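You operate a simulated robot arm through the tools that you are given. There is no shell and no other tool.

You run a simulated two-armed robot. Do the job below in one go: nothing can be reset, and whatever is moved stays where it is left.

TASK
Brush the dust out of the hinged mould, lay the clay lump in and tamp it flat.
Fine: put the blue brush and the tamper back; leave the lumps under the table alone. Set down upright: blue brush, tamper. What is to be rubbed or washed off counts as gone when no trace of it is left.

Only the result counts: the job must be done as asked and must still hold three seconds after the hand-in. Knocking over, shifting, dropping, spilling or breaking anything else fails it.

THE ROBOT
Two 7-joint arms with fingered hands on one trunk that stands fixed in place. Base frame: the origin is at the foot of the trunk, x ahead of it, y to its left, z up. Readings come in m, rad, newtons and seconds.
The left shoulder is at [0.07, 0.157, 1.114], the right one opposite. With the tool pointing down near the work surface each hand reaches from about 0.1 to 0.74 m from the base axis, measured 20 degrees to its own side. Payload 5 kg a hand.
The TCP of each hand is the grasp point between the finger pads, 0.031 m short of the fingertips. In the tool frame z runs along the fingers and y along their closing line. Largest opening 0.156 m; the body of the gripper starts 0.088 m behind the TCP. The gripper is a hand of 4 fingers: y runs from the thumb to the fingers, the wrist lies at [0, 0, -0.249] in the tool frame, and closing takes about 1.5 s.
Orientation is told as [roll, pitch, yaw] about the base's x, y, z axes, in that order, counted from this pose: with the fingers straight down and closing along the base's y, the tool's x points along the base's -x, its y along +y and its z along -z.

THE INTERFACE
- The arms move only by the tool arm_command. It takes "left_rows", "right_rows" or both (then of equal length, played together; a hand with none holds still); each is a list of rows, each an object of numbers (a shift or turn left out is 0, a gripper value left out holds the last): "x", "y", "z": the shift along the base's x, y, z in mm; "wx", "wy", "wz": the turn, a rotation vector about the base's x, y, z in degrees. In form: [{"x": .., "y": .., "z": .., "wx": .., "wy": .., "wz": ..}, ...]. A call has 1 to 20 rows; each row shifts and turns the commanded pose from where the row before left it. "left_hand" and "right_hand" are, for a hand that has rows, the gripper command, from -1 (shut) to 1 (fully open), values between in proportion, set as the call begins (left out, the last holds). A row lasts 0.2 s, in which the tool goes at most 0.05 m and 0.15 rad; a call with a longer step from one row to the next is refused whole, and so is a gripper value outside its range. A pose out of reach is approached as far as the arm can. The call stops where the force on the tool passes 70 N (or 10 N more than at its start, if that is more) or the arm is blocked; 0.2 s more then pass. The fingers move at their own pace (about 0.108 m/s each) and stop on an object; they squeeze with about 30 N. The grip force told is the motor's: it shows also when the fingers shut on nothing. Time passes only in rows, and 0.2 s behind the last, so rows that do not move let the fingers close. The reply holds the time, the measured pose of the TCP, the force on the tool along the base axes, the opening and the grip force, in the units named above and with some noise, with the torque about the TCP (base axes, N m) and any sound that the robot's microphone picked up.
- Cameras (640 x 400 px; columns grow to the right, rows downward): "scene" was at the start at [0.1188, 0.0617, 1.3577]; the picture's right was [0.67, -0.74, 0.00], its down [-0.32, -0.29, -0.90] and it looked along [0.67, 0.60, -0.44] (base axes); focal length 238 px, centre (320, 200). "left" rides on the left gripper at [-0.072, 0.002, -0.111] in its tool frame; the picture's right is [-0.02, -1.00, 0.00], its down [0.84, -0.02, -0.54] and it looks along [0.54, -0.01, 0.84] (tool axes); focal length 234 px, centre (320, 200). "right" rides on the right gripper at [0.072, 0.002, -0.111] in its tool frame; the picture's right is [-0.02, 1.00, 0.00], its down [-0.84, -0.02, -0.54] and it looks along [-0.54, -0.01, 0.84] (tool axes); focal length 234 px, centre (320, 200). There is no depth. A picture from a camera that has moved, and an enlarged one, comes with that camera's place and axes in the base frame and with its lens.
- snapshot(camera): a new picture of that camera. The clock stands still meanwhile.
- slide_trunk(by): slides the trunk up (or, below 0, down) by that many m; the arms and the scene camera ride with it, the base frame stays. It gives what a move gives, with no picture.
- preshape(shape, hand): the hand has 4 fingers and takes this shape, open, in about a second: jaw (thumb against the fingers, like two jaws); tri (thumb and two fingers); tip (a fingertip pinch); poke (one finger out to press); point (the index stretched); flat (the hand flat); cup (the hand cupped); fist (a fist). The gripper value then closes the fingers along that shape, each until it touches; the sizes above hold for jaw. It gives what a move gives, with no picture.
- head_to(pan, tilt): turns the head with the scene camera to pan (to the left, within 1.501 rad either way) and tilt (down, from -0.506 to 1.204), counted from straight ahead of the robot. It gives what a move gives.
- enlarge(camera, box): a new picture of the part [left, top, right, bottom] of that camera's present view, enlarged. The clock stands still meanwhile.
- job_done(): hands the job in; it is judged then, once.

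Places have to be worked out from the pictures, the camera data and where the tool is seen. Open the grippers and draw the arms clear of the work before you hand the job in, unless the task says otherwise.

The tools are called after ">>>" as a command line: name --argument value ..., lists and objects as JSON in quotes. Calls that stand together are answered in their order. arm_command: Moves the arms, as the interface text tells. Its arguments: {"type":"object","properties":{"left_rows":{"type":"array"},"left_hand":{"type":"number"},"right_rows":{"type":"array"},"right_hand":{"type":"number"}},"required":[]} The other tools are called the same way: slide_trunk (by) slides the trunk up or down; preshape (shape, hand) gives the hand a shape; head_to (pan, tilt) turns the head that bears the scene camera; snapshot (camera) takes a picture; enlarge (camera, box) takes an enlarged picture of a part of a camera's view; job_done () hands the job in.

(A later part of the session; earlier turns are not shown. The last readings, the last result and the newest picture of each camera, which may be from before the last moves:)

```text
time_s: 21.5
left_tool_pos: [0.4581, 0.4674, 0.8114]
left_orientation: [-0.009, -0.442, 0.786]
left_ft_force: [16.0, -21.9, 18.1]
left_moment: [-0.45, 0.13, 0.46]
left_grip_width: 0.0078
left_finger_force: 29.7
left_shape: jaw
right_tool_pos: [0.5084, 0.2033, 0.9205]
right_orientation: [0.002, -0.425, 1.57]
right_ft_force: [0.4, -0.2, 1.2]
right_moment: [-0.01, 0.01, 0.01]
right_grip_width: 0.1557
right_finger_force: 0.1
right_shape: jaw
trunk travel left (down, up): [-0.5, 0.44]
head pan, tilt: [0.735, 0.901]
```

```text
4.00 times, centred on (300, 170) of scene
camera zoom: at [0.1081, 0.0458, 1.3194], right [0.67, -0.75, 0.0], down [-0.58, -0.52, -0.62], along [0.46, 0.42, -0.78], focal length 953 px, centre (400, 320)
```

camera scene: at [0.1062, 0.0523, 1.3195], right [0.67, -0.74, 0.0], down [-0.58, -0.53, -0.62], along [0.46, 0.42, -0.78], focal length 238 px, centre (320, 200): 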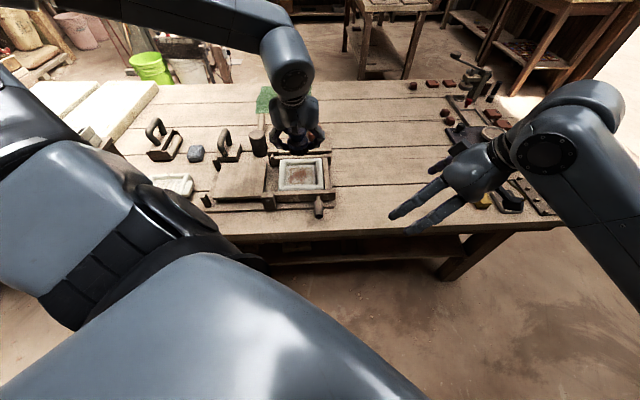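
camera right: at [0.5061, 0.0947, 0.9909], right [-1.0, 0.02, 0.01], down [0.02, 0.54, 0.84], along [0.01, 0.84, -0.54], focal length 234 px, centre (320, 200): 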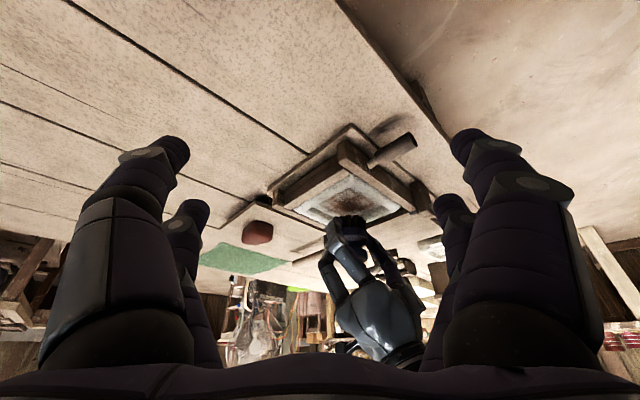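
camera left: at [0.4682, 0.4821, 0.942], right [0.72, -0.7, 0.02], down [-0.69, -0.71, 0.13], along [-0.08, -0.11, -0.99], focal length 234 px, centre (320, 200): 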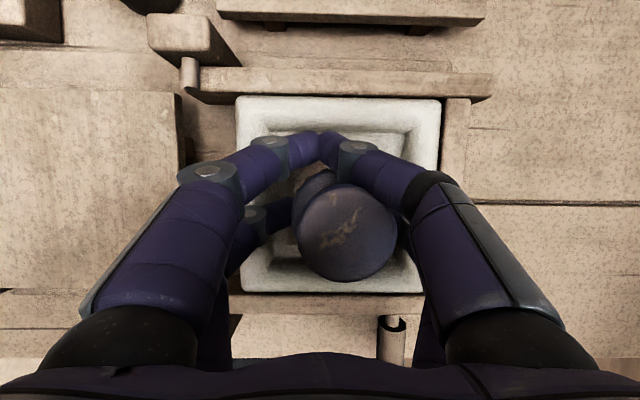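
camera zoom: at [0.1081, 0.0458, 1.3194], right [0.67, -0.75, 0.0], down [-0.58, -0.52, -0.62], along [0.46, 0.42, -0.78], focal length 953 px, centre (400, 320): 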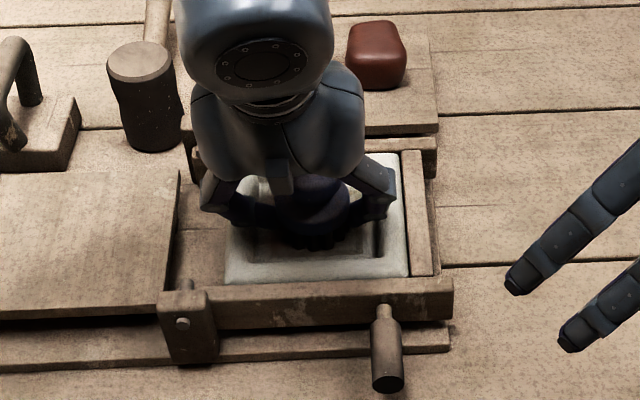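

The left fingers met the cavity wall (27 N sideways), so I back off to the right and lift to see how much dust is gone and how the brush sits.

>>> arm_command --left_rows '[{"x": 7, "y": -7}, {"x": 4, "y": -4, "z": 5}, {"z": 30}, {"z": 40}, {"x": 25, "y": 25, "z": 30}, {"x": 25, "y": 25}, {}]'

>>> snapshot --camera "left"

>>> enlarge --camera "scene" --box '[250, 100, 350, 220]'

>>> enlarge --camera "right" --box '[280, 160, 440, 300]'

```text
time_s: 23.1
left_tool_pos: [0.5155, 0.5117, 0.9127]
left_orientation: [0.001, -0.439, 0.786]
left_ft_force: [0.7, -0.5, 0.3]
left_moment: [0.02, -0.02, 0.01]
left_grip_width: 0.0064
left_finger_force: 30.0
left_shape: jaw
right_tool_pos: [0.5079, 0.2063, 0.9216]
right_orientation: [-0.002, -0.42, 1.567]
right_ft_force: [-0.4, -0.3, 0.0]
right_moment: [0.01, -0.01, -0.02]
right_grip_width: 0.1558
right_finger_force: 0.1
right_shape: jaw
trunk travel left (down, up): [-0.5, 0.44]
head pan, tilt: [0.735, 0.901]
```

```text
taken
camera left: at [0.5272, 0.5247, 1.0429], right [0.72, -0.69, 0.01], down [-0.69, -0.71, 0.14], along [-0.09, -0.11, -0.99], focal length 234 px, centre (320, 200)
```

left: 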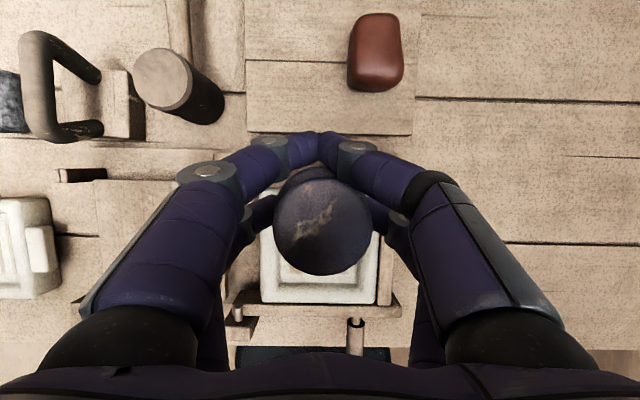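

```text
3.33 times, centred on (300, 160) of scene
camera zoom: at [0.1059, 0.0501, 1.3196], right [0.67, -0.74, 0.0], down [-0.58, -0.53, -0.62], along [0.46, 0.42, -0.78], focal length 794 px, centre (387, 333)
```

zoom: 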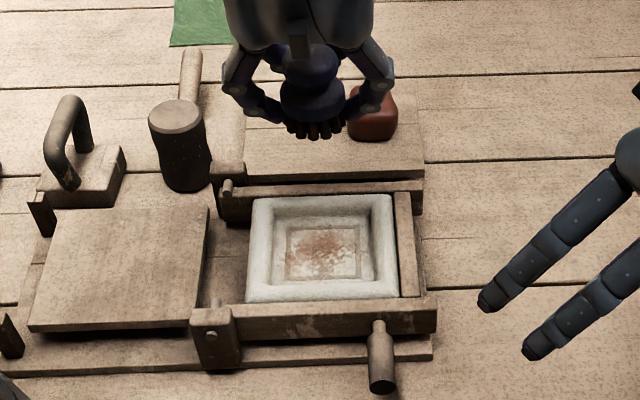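

```text
2.86 times, centred on (360, 230) of right
camera zoom: at [0.5059, 0.0947, 0.9911], right [-1.0, 0.02, 0.01], down [0.02, 0.54, 0.84], along [0.01, 0.84, -0.54], focal length 669 px, centre (206, 114)
```

zoom: 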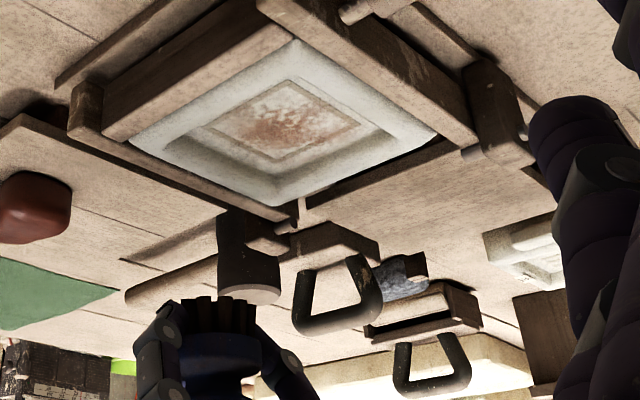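

The dust has thinned but a patch remains. I zoom in on it to see its extent.

>>> enlarge --camera "scene" --box '[275, 150, 335, 195]'

>>> enlarge --camera "right" --box '[320, 180, 400, 240]'

```text
8.89 times, centred on (305, 172) of scene
camera zoom: at [0.1059, 0.0501, 1.3196], right [0.67, -0.74, 0.0], down [-0.58, -0.53, -0.62], along [0.46, 0.42, -0.78], focal length 2118 px, centre (453, 444)
```

zoom: 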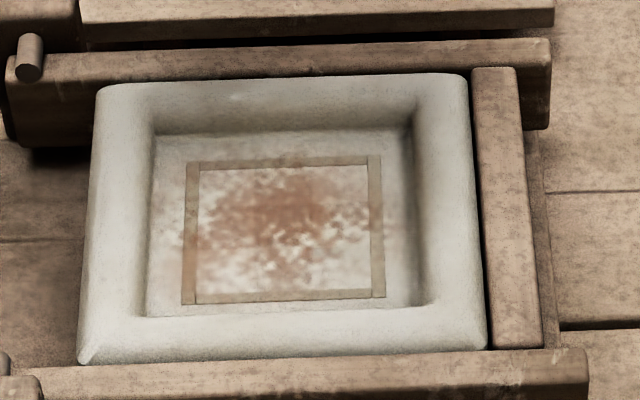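

```text
6.67 times, centred on (360, 210) of right
camera zoom: at [0.5059, 0.0947, 0.9911], right [-1.0, 0.02, 0.01], down [0.02, 0.54, 0.84], along [0.01, 0.84, -0.54], focal length 1561 px, centre (53, 133)
```

zoom: 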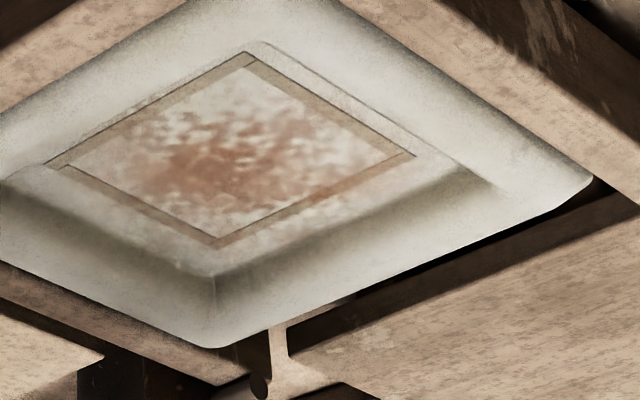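

The remaining dust lies inside the outlined square. I go back down with similar pressure and make a tighter raster that keeps the fingers off the walls.

>>> arm_command --left_rows '[{"x": -20, "y": -22, "z": -30}, {"x": -25.5, "y": -27, "z": -35}, {"z": -25}, {"z": -10}, {"z": -5}, {"x": -13.5, "y": 2.1}, {"x": 15.6, "y": -15.6}, {"x": 4.2, "y": 4.2}, {"x": -15.6, "y": 15.6}, {"x": 4.2, "y": 4.2}, {"x": 15.6, "y": -15.6}, {"x": 4.2, "y": 4.2}, {"x": -15.6, "y": 15.6}, {"x": 2.8, "y": 2.8}, {"x": 15.6, "y": -15.6}, {"x": -5.7, "y": -5.7}, {"x": -15.6, "y": 15.6}, {"x": -9.9, "y": -9.9}, {"x": 15.6, "y": -15.6}, {"x": -2.1, "y": 13.5}]'

>>> enlarge --camera "scene" --box '[250, 100, 350, 220]'

>>> snapshot --camera "left"

```text
refused: row 2 steps farther than a row can; nothing moved
```

```text
3.33 times, centred on (300, 160) of scene
camera zoom: at [0.1059, 0.0501, 1.3196], right [0.67, -0.74, 0.0], down [-0.58, -0.53, -0.62], along [0.46, 0.42, -0.78], focal length 794 px, centre (387, 333)
```

zoom: 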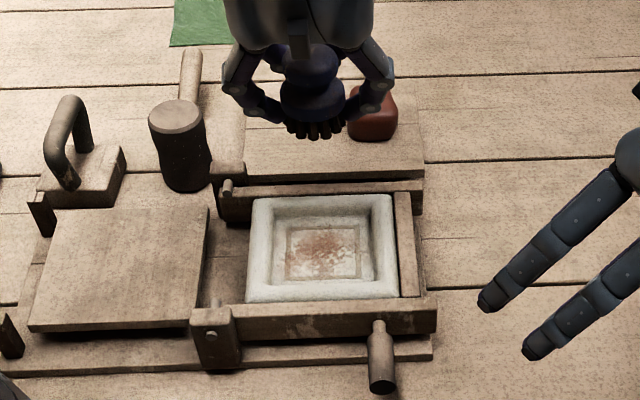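

```text
taken
camera left: at [0.5272, 0.5247, 1.0429], right [0.72, -0.69, 0.01], down [-0.69, -0.71, 0.14], along [-0.09, -0.11, -0.99], focal length 234 px, centre (320, 200)
```

left: 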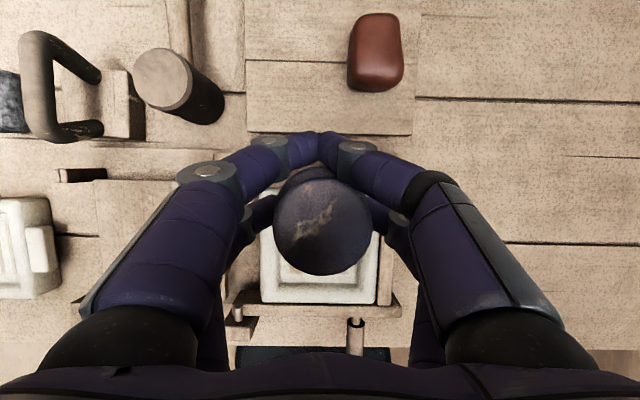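

One row was too long; I resend with shorter approach steps.

>>> arm_command --left_rows '[{"x": -22, "y": -24, "z": -20}, {"x": -23.5, "y": -25, "z": -30}, {"z": -40}, {"z": -10}, {"z": -5}, {"x": -13.5, "y": 2.1}, {"x": 15.6, "y": -15.6}, {"x": 4.2, "y": 4.2}, {"x": -15.6, "y": 15.6}, {"x": 4.2, "y": 4.2}, {"x": 15.6, "y": -15.6}, {"x": 4.2, "y": 4.2}, {"x": -15.6, "y": 15.6}, {"x": 2.8, "y": 2.8}, {"x": 15.6, "y": -15.6}, {"x": -5.7, "y": -5.7}, {"x": -15.6, "y": 15.6}, {"x": -9.9, "y": -9.9}, {"x": 15.6, "y": -15.6}, {"x": -2.1, "y": 13.5}]'

>>> enlarge --camera "scene" --box '[250, 100, 350, 220]'

>>> snapshot --camera "left"

```text
time_s: 27.3
left_tool_pos: [0.4661, 0.4591, 0.8099]
left_orientation: [0.001, -0.438, 0.782]
left_ft_force: [-8.8, -10.6, 25.8]
left_moment: [-0.43, 0.57, 0.1]
left_grip_width: 0.0076
left_finger_force: 30.4
left_shape: jaw
right_tool_pos: [0.5062, 0.2035, 0.9213]
right_orientation: [-0.002, -0.424, 1.57]
right_ft_force: [-1.1, 0.2, -0.7]
right_moment: [0.04, 0.05, 0.02]
right_grip_width: 0.1559
right_finger_force: 0.0
right_shape: jaw
trunk travel left (down, up): [-0.5, 0.44]
head pan, tilt: [0.735, 0.901]
```

```text
3.33 times, centred on (300, 160) of scene
camera zoom: at [0.104, 0.0464, 1.3199], right [0.67, -0.74, 0.0], down [-0.58, -0.52, -0.62], along [0.46, 0.42, -0.78], focal length 794 px, centre (387, 333)
```

zoom: 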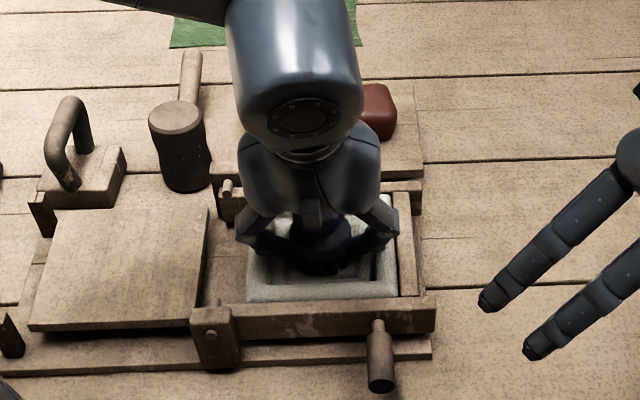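

```text
taken
camera left: at [0.4783, 0.4726, 0.94], right [0.72, -0.69, 0.01], down [-0.69, -0.71, 0.14], along [-0.09, -0.11, -0.99], focal length 234 px, centre (320, 200)
```

left: 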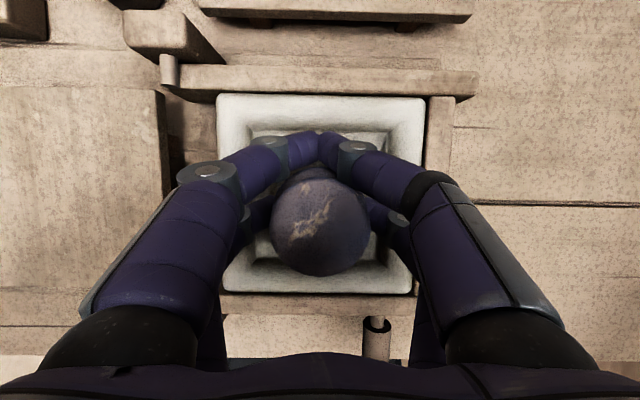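

The raster finished with about 26 N down and the brush still upright. I lift away to inspect the floor.

>>> arm_command --left_rows '[{"z": 5}, {"z": 30}, {"z": 40}, {"x": 22, "y": 22, "z": 30}, {"x": 25, "y": 25}, {}]'

>>> enlarge --camera "scene" --box '[275, 150, 335, 195]'

>>> enlarge --camera "right" --box '[320, 180, 400, 240]'

>>> snapshot --camera "left"

```text
time_s: 28.7
left_tool_pos: [0.5159, 0.509, 0.913]
left_orientation: [0.001, -0.439, 0.785]
left_ft_force: [-0.7, -0.3, -1.3]
left_moment: [0.04, 0.02, -0.01]
left_grip_width: 0.0066
left_finger_force: 29.9
left_shape: jaw
right_tool_pos: [0.5074, 0.2068, 0.9214]
right_orientation: [0.002, -0.421, 1.57]
right_ft_force: [0.3, 0.7, 0.5]
right_moment: [0.0, 0.0, -0.01]
right_grip_width: 0.156
right_finger_force: 0.1
right_shape: jaw
trunk travel left (down, up): [-0.5, 0.44]
head pan, tilt: [0.735, 0.901]
```

```text
8.89 times, centred on (305, 172) of scene
camera zoom: at [0.1058, 0.0499, 1.3196], right [0.67, -0.74, 0.0], down [-0.58, -0.53, -0.62], along [0.46, 0.42, -0.78], focal length 2118 px, centre (453, 444)
```

zoom: 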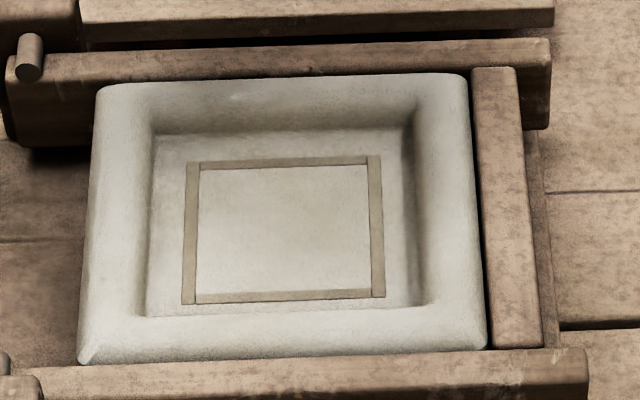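

```text
6.67 times, centred on (360, 210) of right
camera zoom: at [0.5058, 0.0945, 0.9912], right [-1.0, 0.02, 0.01], down [0.02, 0.54, 0.84], along [0.01, 0.84, -0.54], focal length 1561 px, centre (53, 133)
```

zoom: 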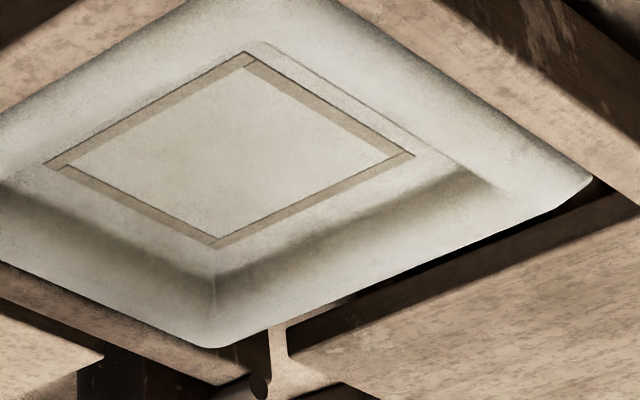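

```text
taken
camera left: at [0.527, 0.5235, 1.0433], right [0.72, -0.69, 0.01], down [-0.69, -0.71, 0.14], along [-0.09, -0.11, -0.99], focal length 234 px, centre (320, 200)
```

left: 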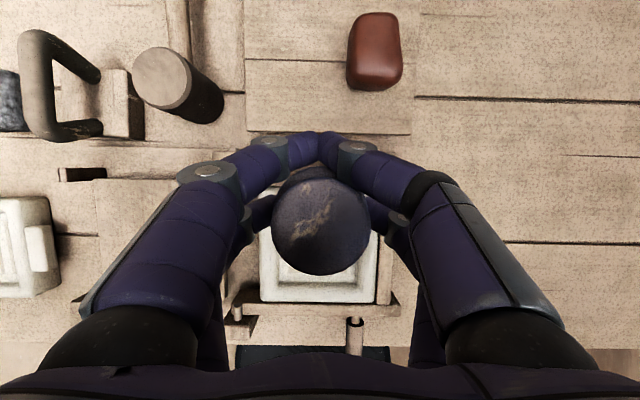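

The mould floor is completely clean. I carry the brush back over its original spot, restoring the yaw used at the grasp.

>>> arm_command --left_rows '[{"x": -9.8, "y": 40, "z": 10, "wz": 4.75}, {"x": -9.8, "y": 40, "wz": 4.75}, {"x": -9.8, "y": 40, "wz": 4.75}, {"x": -9.8, "y": 40, "wz": 4.75}, {"x": -9.8, "y": 45}, {"x": -9.8, "y": 45}, {"x": -9.8, "y": 45}, {"x": -9.7, "y": 45}, {"x": -9.7, "y": 45}, {"y": 6.5}, {}]'

>>> snapshot --camera "left"

>>> enlarge --camera "scene" --box '[150, 50, 290, 170]'

```text
time_s: 31.1
left_tool_pos: [0.4291, 0.9018, 0.9215]
left_orientation: [0.001, -0.439, 1.116]
left_ft_force: [-0.1, -0.2, -0.5]
left_moment: [-0.02, -0.02, 0.02]
left_grip_width: 0.0063
left_finger_force: 30.1
left_shape: jaw
right_tool_pos: [0.508, 0.2071, 0.9205]
right_orientation: [0.003, -0.42, 1.569]
right_ft_force: [0.5, 0.5, 0.6]
right_moment: [0.0, 0.0, -0.01]
right_grip_width: 0.156
right_finger_force: 0.0
right_shape: jaw
trunk travel left (down, up): [-0.5, 0.44]
head pan, tilt: [0.735, 0.901]
```

```text
taken
camera left: at [0.4356, 0.9183, 1.0523], right [0.91, -0.42, 0.01], down [-0.42, -0.9, 0.14], along [-0.05, -0.13, -0.99], focal length 234 px, centre (320, 200)
```

left: 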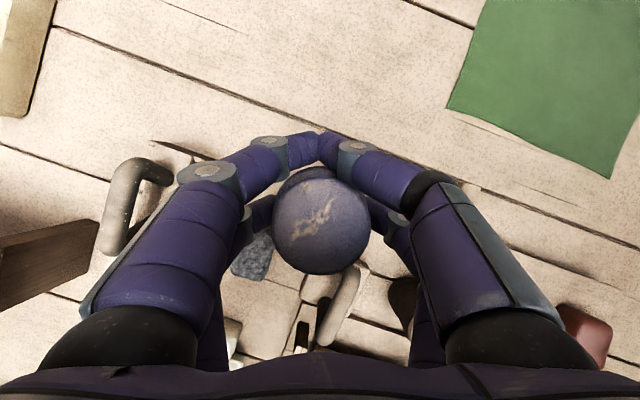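

```text
3.33 times, centred on (220, 110) of scene
camera zoom: at [0.1065, 0.0511, 1.3195], right [0.67, -0.74, 0.0], down [-0.58, -0.53, -0.62], along [0.46, 0.42, -0.78], focal length 794 px, centre (653, 500)
```

zoom: 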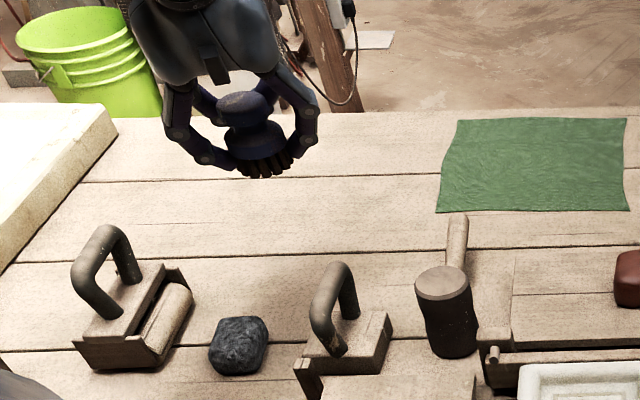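

The brush is upright above its place. I lower it to just above the table.

>>> arm_command --left_rows '[{"y": -1, "z": -35}, {"z": -35}, {"z": -35}, {"z": -25}, {"z": -15}, {"z": -8}, {"z": -4}, {}]'

>>> enlarge --camera "scene" --box '[180, 80, 260, 150]'

```text
time_s: 32.9
left_tool_pos: [0.429, 0.9012, 0.7655]
left_orientation: [0.001, -0.438, 1.117]
left_ft_force: [-1.1, 0.5, -0.9]
left_moment: [-0.02, -0.03, 0.0]
left_grip_width: 0.0065
left_finger_force: 29.7
left_shape: jaw
right_tool_pos: [0.5076, 0.2061, 0.9197]
right_orientation: [0.001, -0.42, 1.568]
right_ft_force: [0.0, 0.9, 0.3]
right_moment: [0.02, -0.01, -0.03]
right_grip_width: 0.1555
right_finger_force: 0.2
right_shape: jaw
trunk travel left (down, up): [-0.5, 0.44]
head pan, tilt: [0.735, 0.901]
```

```text
5.71 times, centred on (220, 115) of scene
camera zoom: at [0.1066, 0.0508, 1.3195], right [0.67, -0.74, 0.0], down [-0.58, -0.53, -0.62], along [0.46, 0.42, -0.78], focal length 1361 px, centre (891, 686)
```

zoom: 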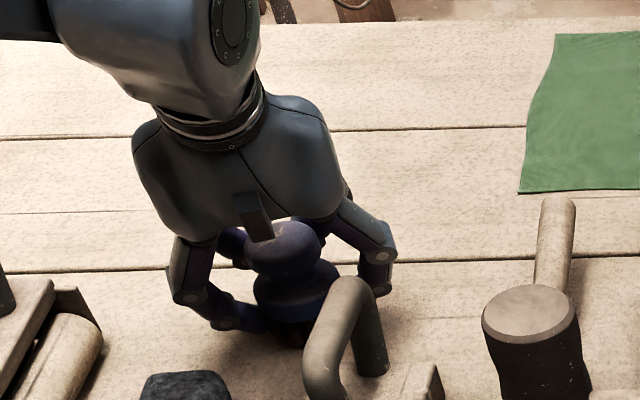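

Not yet touching at 0.7655. I lower a few more millimetres until the bristles touch the table.

>>> arm_command --left_rows '[{"z": -2}, {"z": -2}, {}]'

```text
time_s: 33.7
left_tool_pos: [0.4288, 0.9001, 0.7608]
left_orientation: [0.001, -0.439, 1.118]
left_ft_force: [0.2, -0.5, 0.4]
left_moment: [0.0, 0.05, 0.0]
left_grip_width: 0.0067
left_finger_force: 29.9
left_shape: jaw
right_tool_pos: [0.5068, 0.206, 0.921]
right_orientation: [0.0, -0.419, 1.571]
right_ft_force: [0.9, 0.4, -0.1]
right_moment: [-0.02, -0.01, 0.0]
right_grip_width: 0.1558
right_finger_force: 0.0
right_shape: jaw
trunk travel left (down, up): [-0.5, 0.44]
head pan, tilt: [0.735, 0.901]
```

Contact is just beginning; one more small step down.

>>> arm_command --left_rows '[{"z": -1.5}, {}]'

```text
time_s: 34.3
left_tool_pos: [0.4279, 0.9008, 0.7617]
left_orientation: [-0.001, -0.439, 1.117]
left_ft_force: [-0.5, 1.2, 3.2]
left_moment: [0.01, 0.11, 0.0]
left_grip_width: 0.0067
left_finger_force: 30.0
left_shape: jaw
right_tool_pos: [0.5075, 0.2059, 0.9196]
right_orientation: [0.0, -0.422, 1.568]
right_ft_force: [0.0, 1.0, -0.2]
right_moment: [-0.03, 0.06, 0.01]
right_grip_width: 0.1559
right_finger_force: 0.1
right_shape: jaw
trunk travel left (down, up): [-0.5, 0.44]
head pan, tilt: [0.735, 0.901]
```

The brush stands on the table with about 4 N. I open the hand.

>>> arm_command --left_rows '[{}, {}, {}, {}, {}, {}, {}, {}]' --left_hand 1

>>> snapshot --camera "left"

>>> enlarge --camera "scene" --box '[180, 80, 260, 150]'

```text
time_s: 36.1
left_tool_pos: [0.4292, 0.9009, 0.7597]
left_orientation: [0.001, -0.438, 1.116]
left_ft_force: [-0.6, -0.1, -0.1]
left_moment: [-0.04, 0.0, 0.03]
left_grip_width: 0.1561
left_finger_force: 0.1
left_shape: jaw
right_tool_pos: [0.5076, 0.2056, 0.9198]
right_orientation: [0.002, -0.419, 1.569]
right_ft_force: [-0.1, -0.7, -0.9]
right_moment: [0.02, -0.01, 0.01]
right_grip_width: 0.1559
right_finger_force: 0.0
right_shape: jaw
trunk travel left (down, up): [-0.5, 0.44]
head pan, tilt: [0.735, 0.901]
```

```text
taken
camera left: at [0.4348, 0.917, 0.8907], right [0.91, -0.42, 0.01], down [-0.42, -0.9, 0.14], along [-0.05, -0.13, -0.99], focal length 234 px, centre (320, 200)
```

left: 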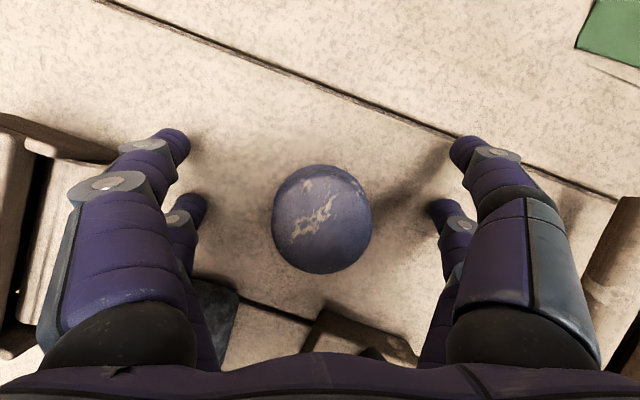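

```text
5.71 times, centred on (220, 115) of scene
camera zoom: at [0.1066, 0.0507, 1.3195], right [0.67, -0.74, 0.0], down [-0.58, -0.53, -0.62], along [0.46, 0.42, -0.78], focal length 1361 px, centre (891, 686)
```

zoom: 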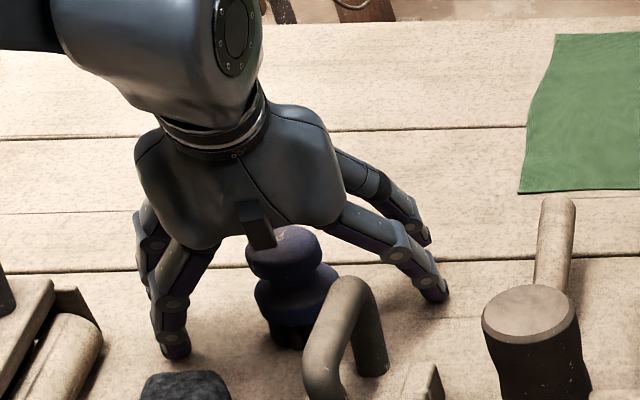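

The brush stands upright at [0.425, 0.893], exactly its old place. I lift straight up and head to above the clay lump, re-aligning the yaw.

>>> arm_command --left_rows '[{"z": 25}, {"z": 35}, {"z": 40}, {"z": 40}, {"z": 40}, {"x": 20, "y": -30, "wz": -4.75}, {"x": 25, "y": -35, "wz": -4.75}, {"x": 30, "y": -38, "wz": -4.75}, {"x": 30, "y": -38, "wz": -4.75}, {"x": 30, "y": -38}, {"x": 30, "y": -38}, {"x": 30, "y": -38}, {"x": 25, "y": -38}, {"x": 15, "y": -38}, {}]'

>>> snapshot --camera "left"

>>> enlarge --camera "scene" --box '[130, 70, 350, 220]'

```text
time_s: 39.3
left_tool_pos: [0.6618, 0.5699, 0.9394]
left_orientation: [-0.001, -0.438, 0.784]
left_ft_force: [0.5, 0.1, -0.1]
left_moment: [-0.02, 0.0, -0.01]
left_grip_width: 0.1561
left_finger_force: 0.1
left_shape: jaw
right_tool_pos: [0.5065, 0.208, 0.9204]
right_orientation: [0.001, -0.419, 1.569]
right_ft_force: [-0.5, 0.1, 0.6]
right_moment: [-0.02, 0.02, -0.03]
right_grip_width: 0.1561
right_finger_force: 0.2
right_shape: jaw
trunk travel left (down, up): [-0.5, 0.44]
head pan, tilt: [0.735, 0.901]
```

```text
taken
camera left: at [0.6735, 0.5832, 1.0695], right [0.72, -0.69, 0.01], down [-0.69, -0.71, 0.14], along [-0.09, -0.11, -0.99], focal length 234 px, centre (320, 200)
```

left: 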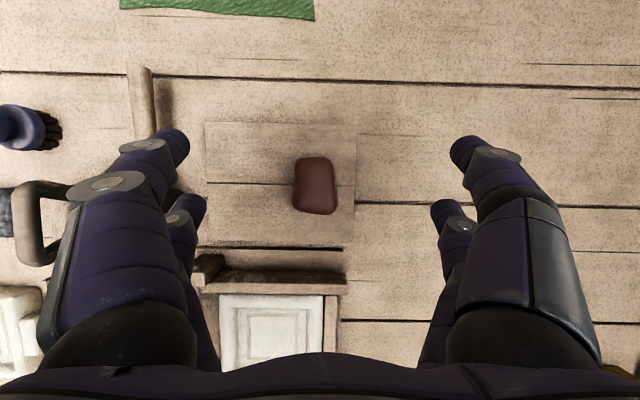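

```text
2.67 times, centred on (240, 145) of scene
camera zoom: at [0.1062, 0.0517, 1.3195], right [0.67, -0.74, 0.0], down [-0.58, -0.53, -0.62], along [0.46, 0.42, -0.78], focal length 635 px, centre (533, 347)
```

zoom: 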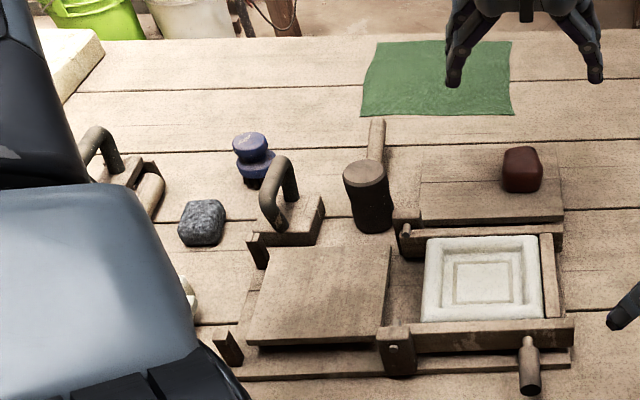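

The brush is safely back. The lump triangulates to about [0.655, 0.568] with its middle near z 0.77, on a raised board. I reduce the hand tilt to about 8° for a cleaner grasp and move above it.

>>> arm_command --left_rows '[{"wx": -4, "wy": 4, "x": -2}, {"wx": -4, "wy": 4, "x": -3}, {"wx": -4, "wy": 4, "z": -20}, {"z": -30}, {}]'

>>> snapshot --camera "left"

>>> snapshot --camera "right"

>>> enlarge --camera "scene" --box '[270, 70, 370, 190]'

```text
time_s: 40.5
left_tool_pos: [0.6568, 0.5698, 0.8906]
left_orientation: [-0.001, -0.144, 0.787]
left_ft_force: [-0.3, 0.6, -0.1]
left_moment: [0.03, -0.01, -0.02]
left_grip_width: 0.1558
left_finger_force: 0.1
left_shape: jaw
right_tool_pos: [0.5064, 0.2062, 0.9202]
right_orientation: [0.001, -0.42, 1.568]
right_ft_force: [0.7, 0.1, -0.4]
right_moment: [-0.04, 0.0, 0.02]
right_grip_width: 0.156
right_finger_force: 0.1
right_shape: jaw
trunk travel left (down, up): [-0.5, 0.44]
head pan, tilt: [0.735, 0.901]
```

```text
taken
camera left: at [0.6958, 0.6093, 1.0104], right [0.72, -0.69, 0.0], down [-0.63, -0.66, 0.42], along [-0.29, -0.31, -0.91], focal length 234 px, centre (320, 200)
```

left: 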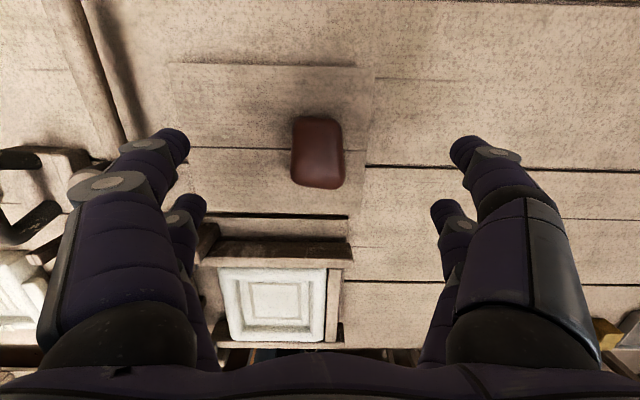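

```text
taken
camera right: at [0.5062, 0.0947, 0.9909], right [-1.0, 0.02, 0.01], down [0.02, 0.54, 0.84], along [0.01, 0.84, -0.54], focal length 234 px, centre (320, 200)
```

right: 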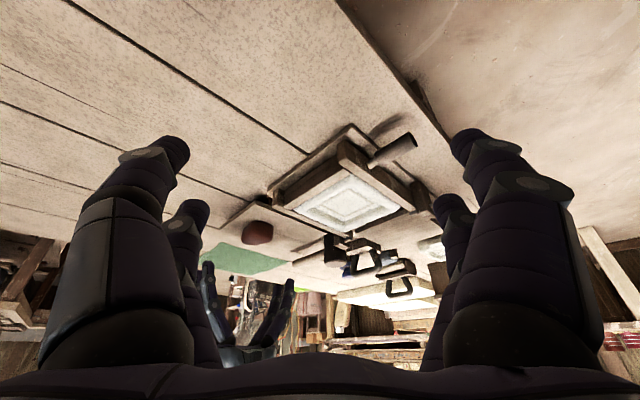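

```text
3.33 times, centred on (320, 130) of scene
camera zoom: at [0.1064, 0.0502, 1.3196], right [0.67, -0.74, 0.0], down [-0.58, -0.53, -0.62], along [0.46, 0.42, -0.78], focal length 794 px, centre (320, 433)
```

zoom: 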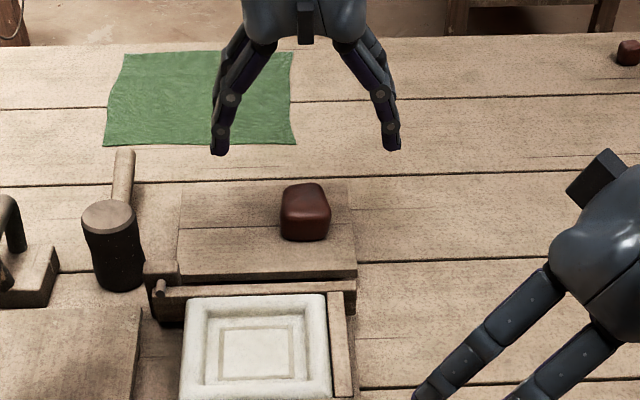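

The lump is centred under the hand at [0.656, 0.568], spanning roughly z 0.75–0.80 on the board. I descend with the fingers either side, keeping the tips just above the board.

>>> arm_command --left_rows '[{"x": -1, "y": -1.5, "z": -30}, {"z": -30}, {"z": -20}, {"z": -10}, {"z": -5}, {}]'

>>> snapshot --camera "left"

>>> enlarge --camera "scene" --box '[270, 70, 370, 190]'

>>> enlarge --camera "right" --box '[180, 190, 300, 290]'

```text
time_s: 41.9
left_tool_pos: [0.655, 0.5674, 0.7938]
left_orientation: [-0.001, -0.143, 0.786]
left_ft_force: [0.0, 0.3, -0.5]
left_moment: [-0.03, 0.02, -0.01]
left_grip_width: 0.156
left_finger_force: 0.1
left_shape: jaw
right_tool_pos: [0.5075, 0.2062, 0.9194]
right_orientation: [0.002, -0.422, 1.569]
right_ft_force: [0.0, 0.2, -0.9]
right_moment: [-0.01, -0.01, -0.04]
right_grip_width: 0.1558
right_finger_force: 0.0
right_shape: jaw
trunk travel left (down, up): [-0.5, 0.44]
head pan, tilt: [0.735, 0.901]
```

```text
taken
camera left: at [0.6945, 0.6078, 0.914], right [0.72, -0.69, 0.0], down [-0.63, -0.66, 0.42], along [-0.29, -0.31, -0.91], focal length 234 px, centre (320, 200)
```

left: 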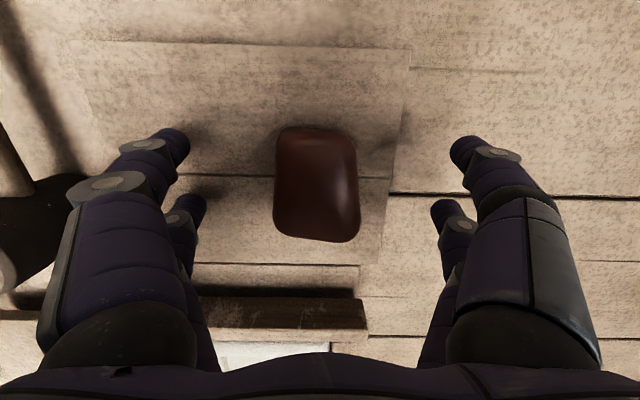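

```text
3.33 times, centred on (320, 130) of scene
camera zoom: at [0.1066, 0.0506, 1.3195], right [0.67, -0.74, 0.0], down [-0.58, -0.53, -0.62], along [0.46, 0.42, -0.78], focal length 794 px, centre (320, 433)
```

zoom: 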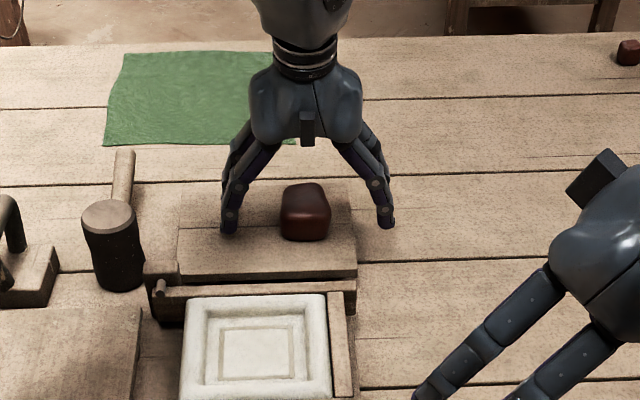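

```text
4.00 times, centred on (240, 240) of right
camera zoom: at [0.5064, 0.095, 0.9907], right [-1.0, 0.02, 0.01], down [0.02, 0.54, 0.84], along [0.01, 0.84, -0.54], focal length 937 px, centre (640, 40)
```

zoom: 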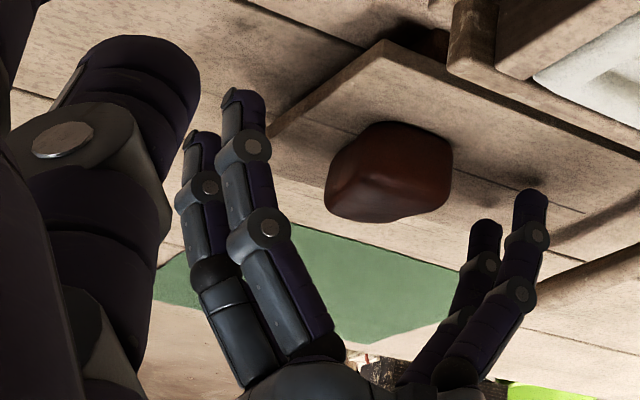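

Both finger pairs flank the lump with tips just over the board. I close gently on it.

>>> arm_command --left_rows '[{}, {}, {}, {}, {}, {}, {}, {}]' --left_hand -1

>>> snapshot --camera "left"

>>> enlarge --camera "right" --box '[180, 190, 300, 290]'

```text
time_s: 43.7
left_tool_pos: [0.656, 0.5672, 0.7947]
left_orientation: [0.0, -0.142, 0.786]
left_ft_force: [0.1, 0.0, 0.0]
left_moment: [0.04, -0.04, -0.01]
left_grip_width: 0.0396
left_finger_force: 29.9
left_shape: jaw
right_tool_pos: [0.5076, 0.2069, 0.9194]
right_orientation: [0.003, -0.422, 1.57]
right_ft_force: [-0.3, 0.8, -0.2]
right_moment: [0.02, 0.03, 0.01]
right_grip_width: 0.1558
right_finger_force: 0.1
right_shape: jaw
trunk travel left (down, up): [-0.5, 0.44]
head pan, tilt: [0.735, 0.901]
```

```text
taken
camera left: at [0.6946, 0.6077, 0.914], right [0.72, -0.69, 0.0], down [-0.63, -0.66, 0.42], along [-0.29, -0.31, -0.91], focal length 234 px, centre (320, 200)
```

left: 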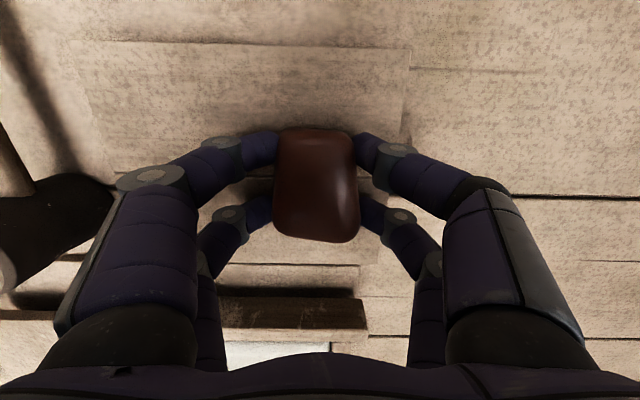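

```text
4.00 times, centred on (240, 240) of right
camera zoom: at [0.5065, 0.095, 0.9907], right [-1.0, 0.02, 0.01], down [0.02, 0.54, 0.84], along [0.01, 0.84, -0.54], focal length 937 px, centre (640, 40)
```

zoom: 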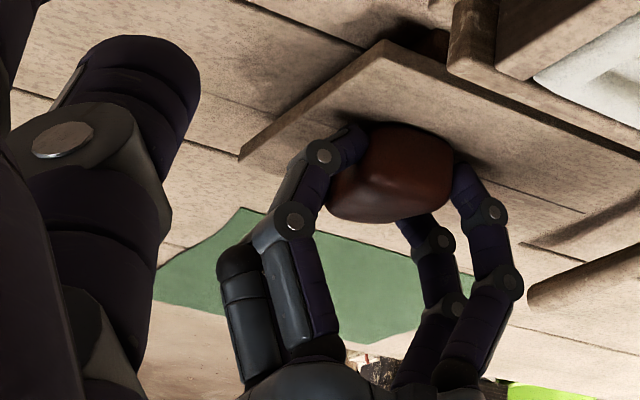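

The lump is gripped firmly (four contacts). I lift it and carry it over the mould.

>>> arm_command --left_rows '[{"z": 20}, {"z": 35}, {"z": 45}, {"x": -31, "y": -18.3}, {"x": -32, "y": -18.3}, {"x": -32, "y": -18.3}, {"x": -32, "y": -18.3}, {"x": -32, "y": -18.3}, {"x": -32, "y": -18.3}, {}]'

>>> snapshot --camera "left"

>>> enlarge --camera "scene" --box '[250, 100, 350, 220]'

>>> enlarge --camera "right" --box '[280, 160, 440, 300]'

```text
time_s: 45.9
left_tool_pos: [0.4665, 0.4598, 0.8954]
left_orientation: [0.001, -0.141, 0.786]
left_ft_force: [0.2, -0.3, -2.8]
left_moment: [0.0, 0.03, 0.0]
left_grip_width: 0.0397
left_finger_force: 30.1
left_shape: jaw
right_tool_pos: [0.5085, 0.2058, 0.9194]
right_orientation: [0.002, -0.419, 1.57]
right_ft_force: [0.2, 0.2, 0.5]
right_moment: [-0.01, -0.02, 0.01]
right_grip_width: 0.1557
right_finger_force: 0.1
right_shape: jaw
trunk travel left (down, up): [-0.5, 0.44]
head pan, tilt: [0.735, 0.901]
```

```text
taken
camera left: at [0.5051, 0.4994, 1.0147], right [0.72, -0.69, 0.0], down [-0.63, -0.66, 0.42], along [-0.29, -0.31, -0.91], focal length 234 px, centre (320, 200)
```

left: 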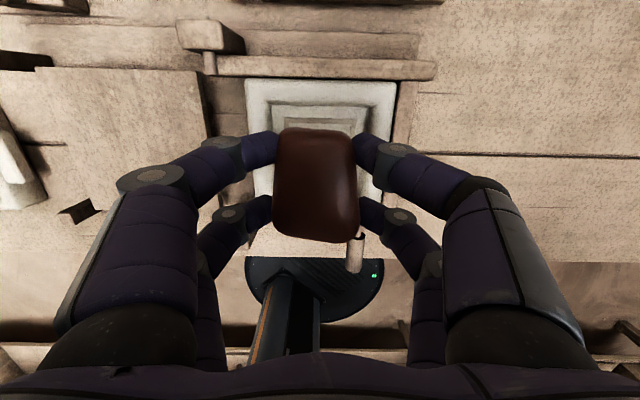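

```text
3.33 times, centred on (300, 160) of scene
camera zoom: at [0.1078, 0.0513, 1.3193], right [0.67, -0.74, 0.0], down [-0.58, -0.53, -0.62], along [0.46, 0.42, -0.78], focal length 794 px, centre (387, 333)
```

zoom: 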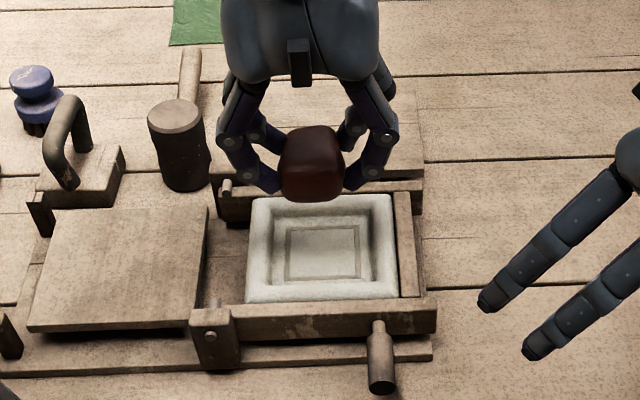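

```text
2.86 times, centred on (360, 230) of right
camera zoom: at [0.5073, 0.0955, 0.9901], right [-1.0, 0.02, 0.01], down [0.02, 0.54, 0.84], along [0.01, 0.84, -0.54], focal length 669 px, centre (206, 114)
```

zoom: 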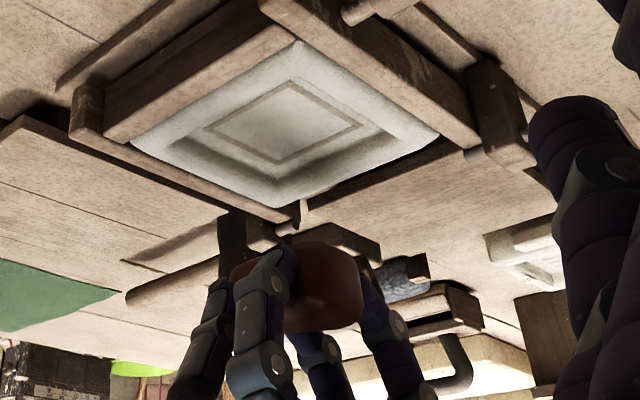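

The lump hangs over the cavity. I correct 2 mm and lower it toward the floor.

>>> arm_command --left_rows '[{"x": -2, "y": -2.5, "z": -30}, {"z": -25}, {"z": -15}, {"z": -10}, {"z": -5}, {}]'

>>> arm_command --left_rows '[{"z": -3}, {"z": -2}, {}]'

>>> enlarge --camera "right" --box '[280, 160, 440, 300]'

>>> enlarge --camera "scene" --box '[250, 120, 350, 220]'

```text
time_s: 47.3
left_tool_pos: [0.4639, 0.456, 0.8102]
left_orientation: [-0.001, -0.141, 0.786]
left_ft_force: [0.7, 0.0, -1.8]
left_moment: [-0.03, 0.02, -0.02]
left_grip_width: 0.0393
left_finger_force: 30.6
left_shape: jaw
right_tool_pos: [0.5073, 0.2073, 0.9191]
right_orientation: [0.001, -0.42, 1.568]
right_ft_force: [0.3, -0.9, 0.1]
right_moment: [0.02, 0.0, 0.01]
right_grip_width: 0.1559
right_finger_force: 0.0
right_shape: jaw
trunk travel left (down, up): [-0.5, 0.44]
head pan, tilt: [0.735, 0.901]
```

```text
time_s: 48.1
left_tool_pos: [0.4646, 0.4556, 0.8092]
left_orientation: [-0.002, -0.148, 0.786]
left_ft_force: [-0.1, 2.8, 23.3]
left_moment: [0.56, 0.2, -0.06]
left_grip_width: 0.04
left_finger_force: 30.1
left_shape: jaw
right_tool_pos: [0.5061, 0.2049, 0.9221]
right_orientation: [0.002, -0.422, 1.572]
right_ft_force: [0.5, -0.3, 0.3]
right_moment: [0.0, 0.03, 0.01]
right_grip_width: 0.1559
right_finger_force: 0.1
right_shape: jaw
trunk travel left (down, up): [-0.5, 0.44]
head pan, tilt: [0.735, 0.901]
```

```text
2.86 times, centred on (360, 230) of right
camera zoom: at [0.5051, 0.0938, 0.9919], right [-1.0, 0.02, 0.01], down [0.02, 0.54, 0.84], along [0.01, 0.84, -0.54], focal length 669 px, centre (206, 114)
```

zoom: 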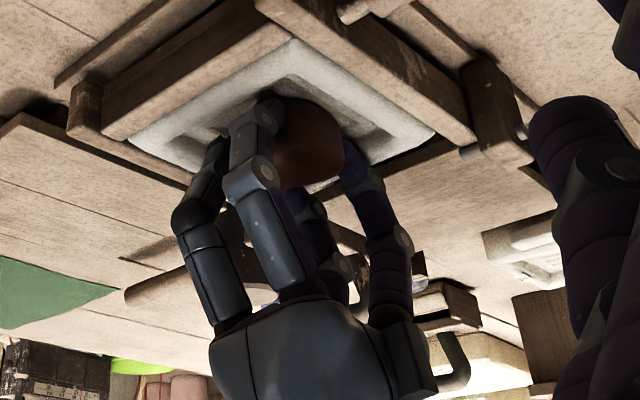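

```text
4.00 times, centred on (300, 170) of scene
camera zoom: at [0.1048, 0.0489, 1.32], right [0.67, -0.74, 0.0], down [-0.58, -0.52, -0.62], along [0.46, 0.42, -0.78], focal length 953 px, centre (400, 320)
```

zoom: 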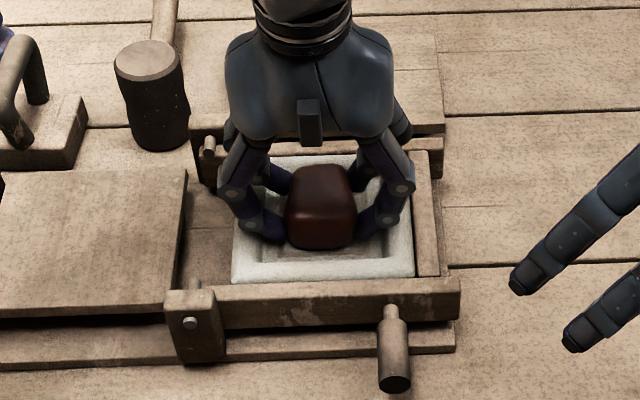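

Contact at about 23 N: the lump is on (or within millimetres of) the floor. I ease up 2 mm and open the fingers just enough to release, since the walls are close.

>>> arm_command --left_rows '[{"z": 2}, {}, {}, {}, {}]' --left_hand -0.2

>>> snapshot --camera "left"

>>> enlarge --camera "scene" --box '[250, 120, 350, 220]'

```text
time_s: 49.3
left_tool_pos: [0.4641, 0.4559, 0.808]
left_orientation: [0.002, -0.143, 0.785]
left_ft_force: [-1.3, -0.6, 4.5]
left_moment: [-0.01, 0.15, 0.01]
left_grip_width: 0.0594
left_finger_force: 0.1
left_shape: jaw
right_tool_pos: [0.5075, 0.206, 0.9204]
right_orientation: [-0.001, -0.42, 1.568]
right_ft_force: [0.1, -0.4, -0.1]
right_moment: [0.0, 0.0, -0.01]
right_grip_width: 0.1556
right_finger_force: 0.1
right_shape: jaw
trunk travel left (down, up): [-0.5, 0.44]
head pan, tilt: [0.735, 0.901]
```

```text
taken
camera left: at [0.5017, 0.4952, 0.9271], right [0.72, -0.69, 0.0], down [-0.63, -0.66, 0.42], along [-0.29, -0.31, -0.91], focal length 234 px, centre (320, 200)
```

left: 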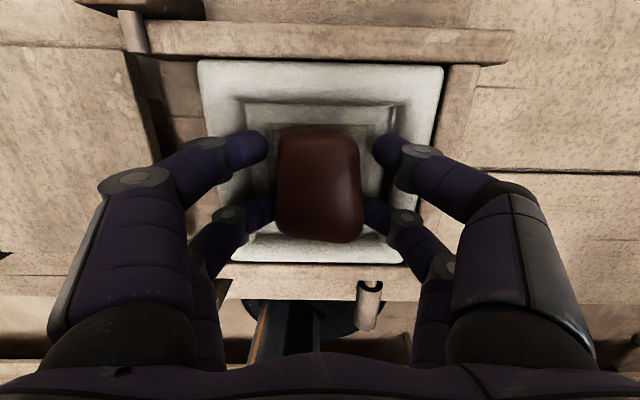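

```text
4.00 times, centred on (300, 170) of scene
camera zoom: at [0.106, 0.0503, 1.3195], right [0.67, -0.74, 0.0], down [-0.58, -0.53, -0.62], along [0.46, 0.42, -0.78], focal length 953 px, centre (400, 320)
```

zoom: 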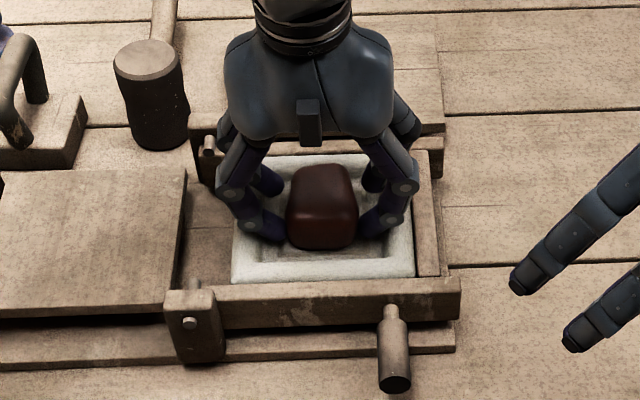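

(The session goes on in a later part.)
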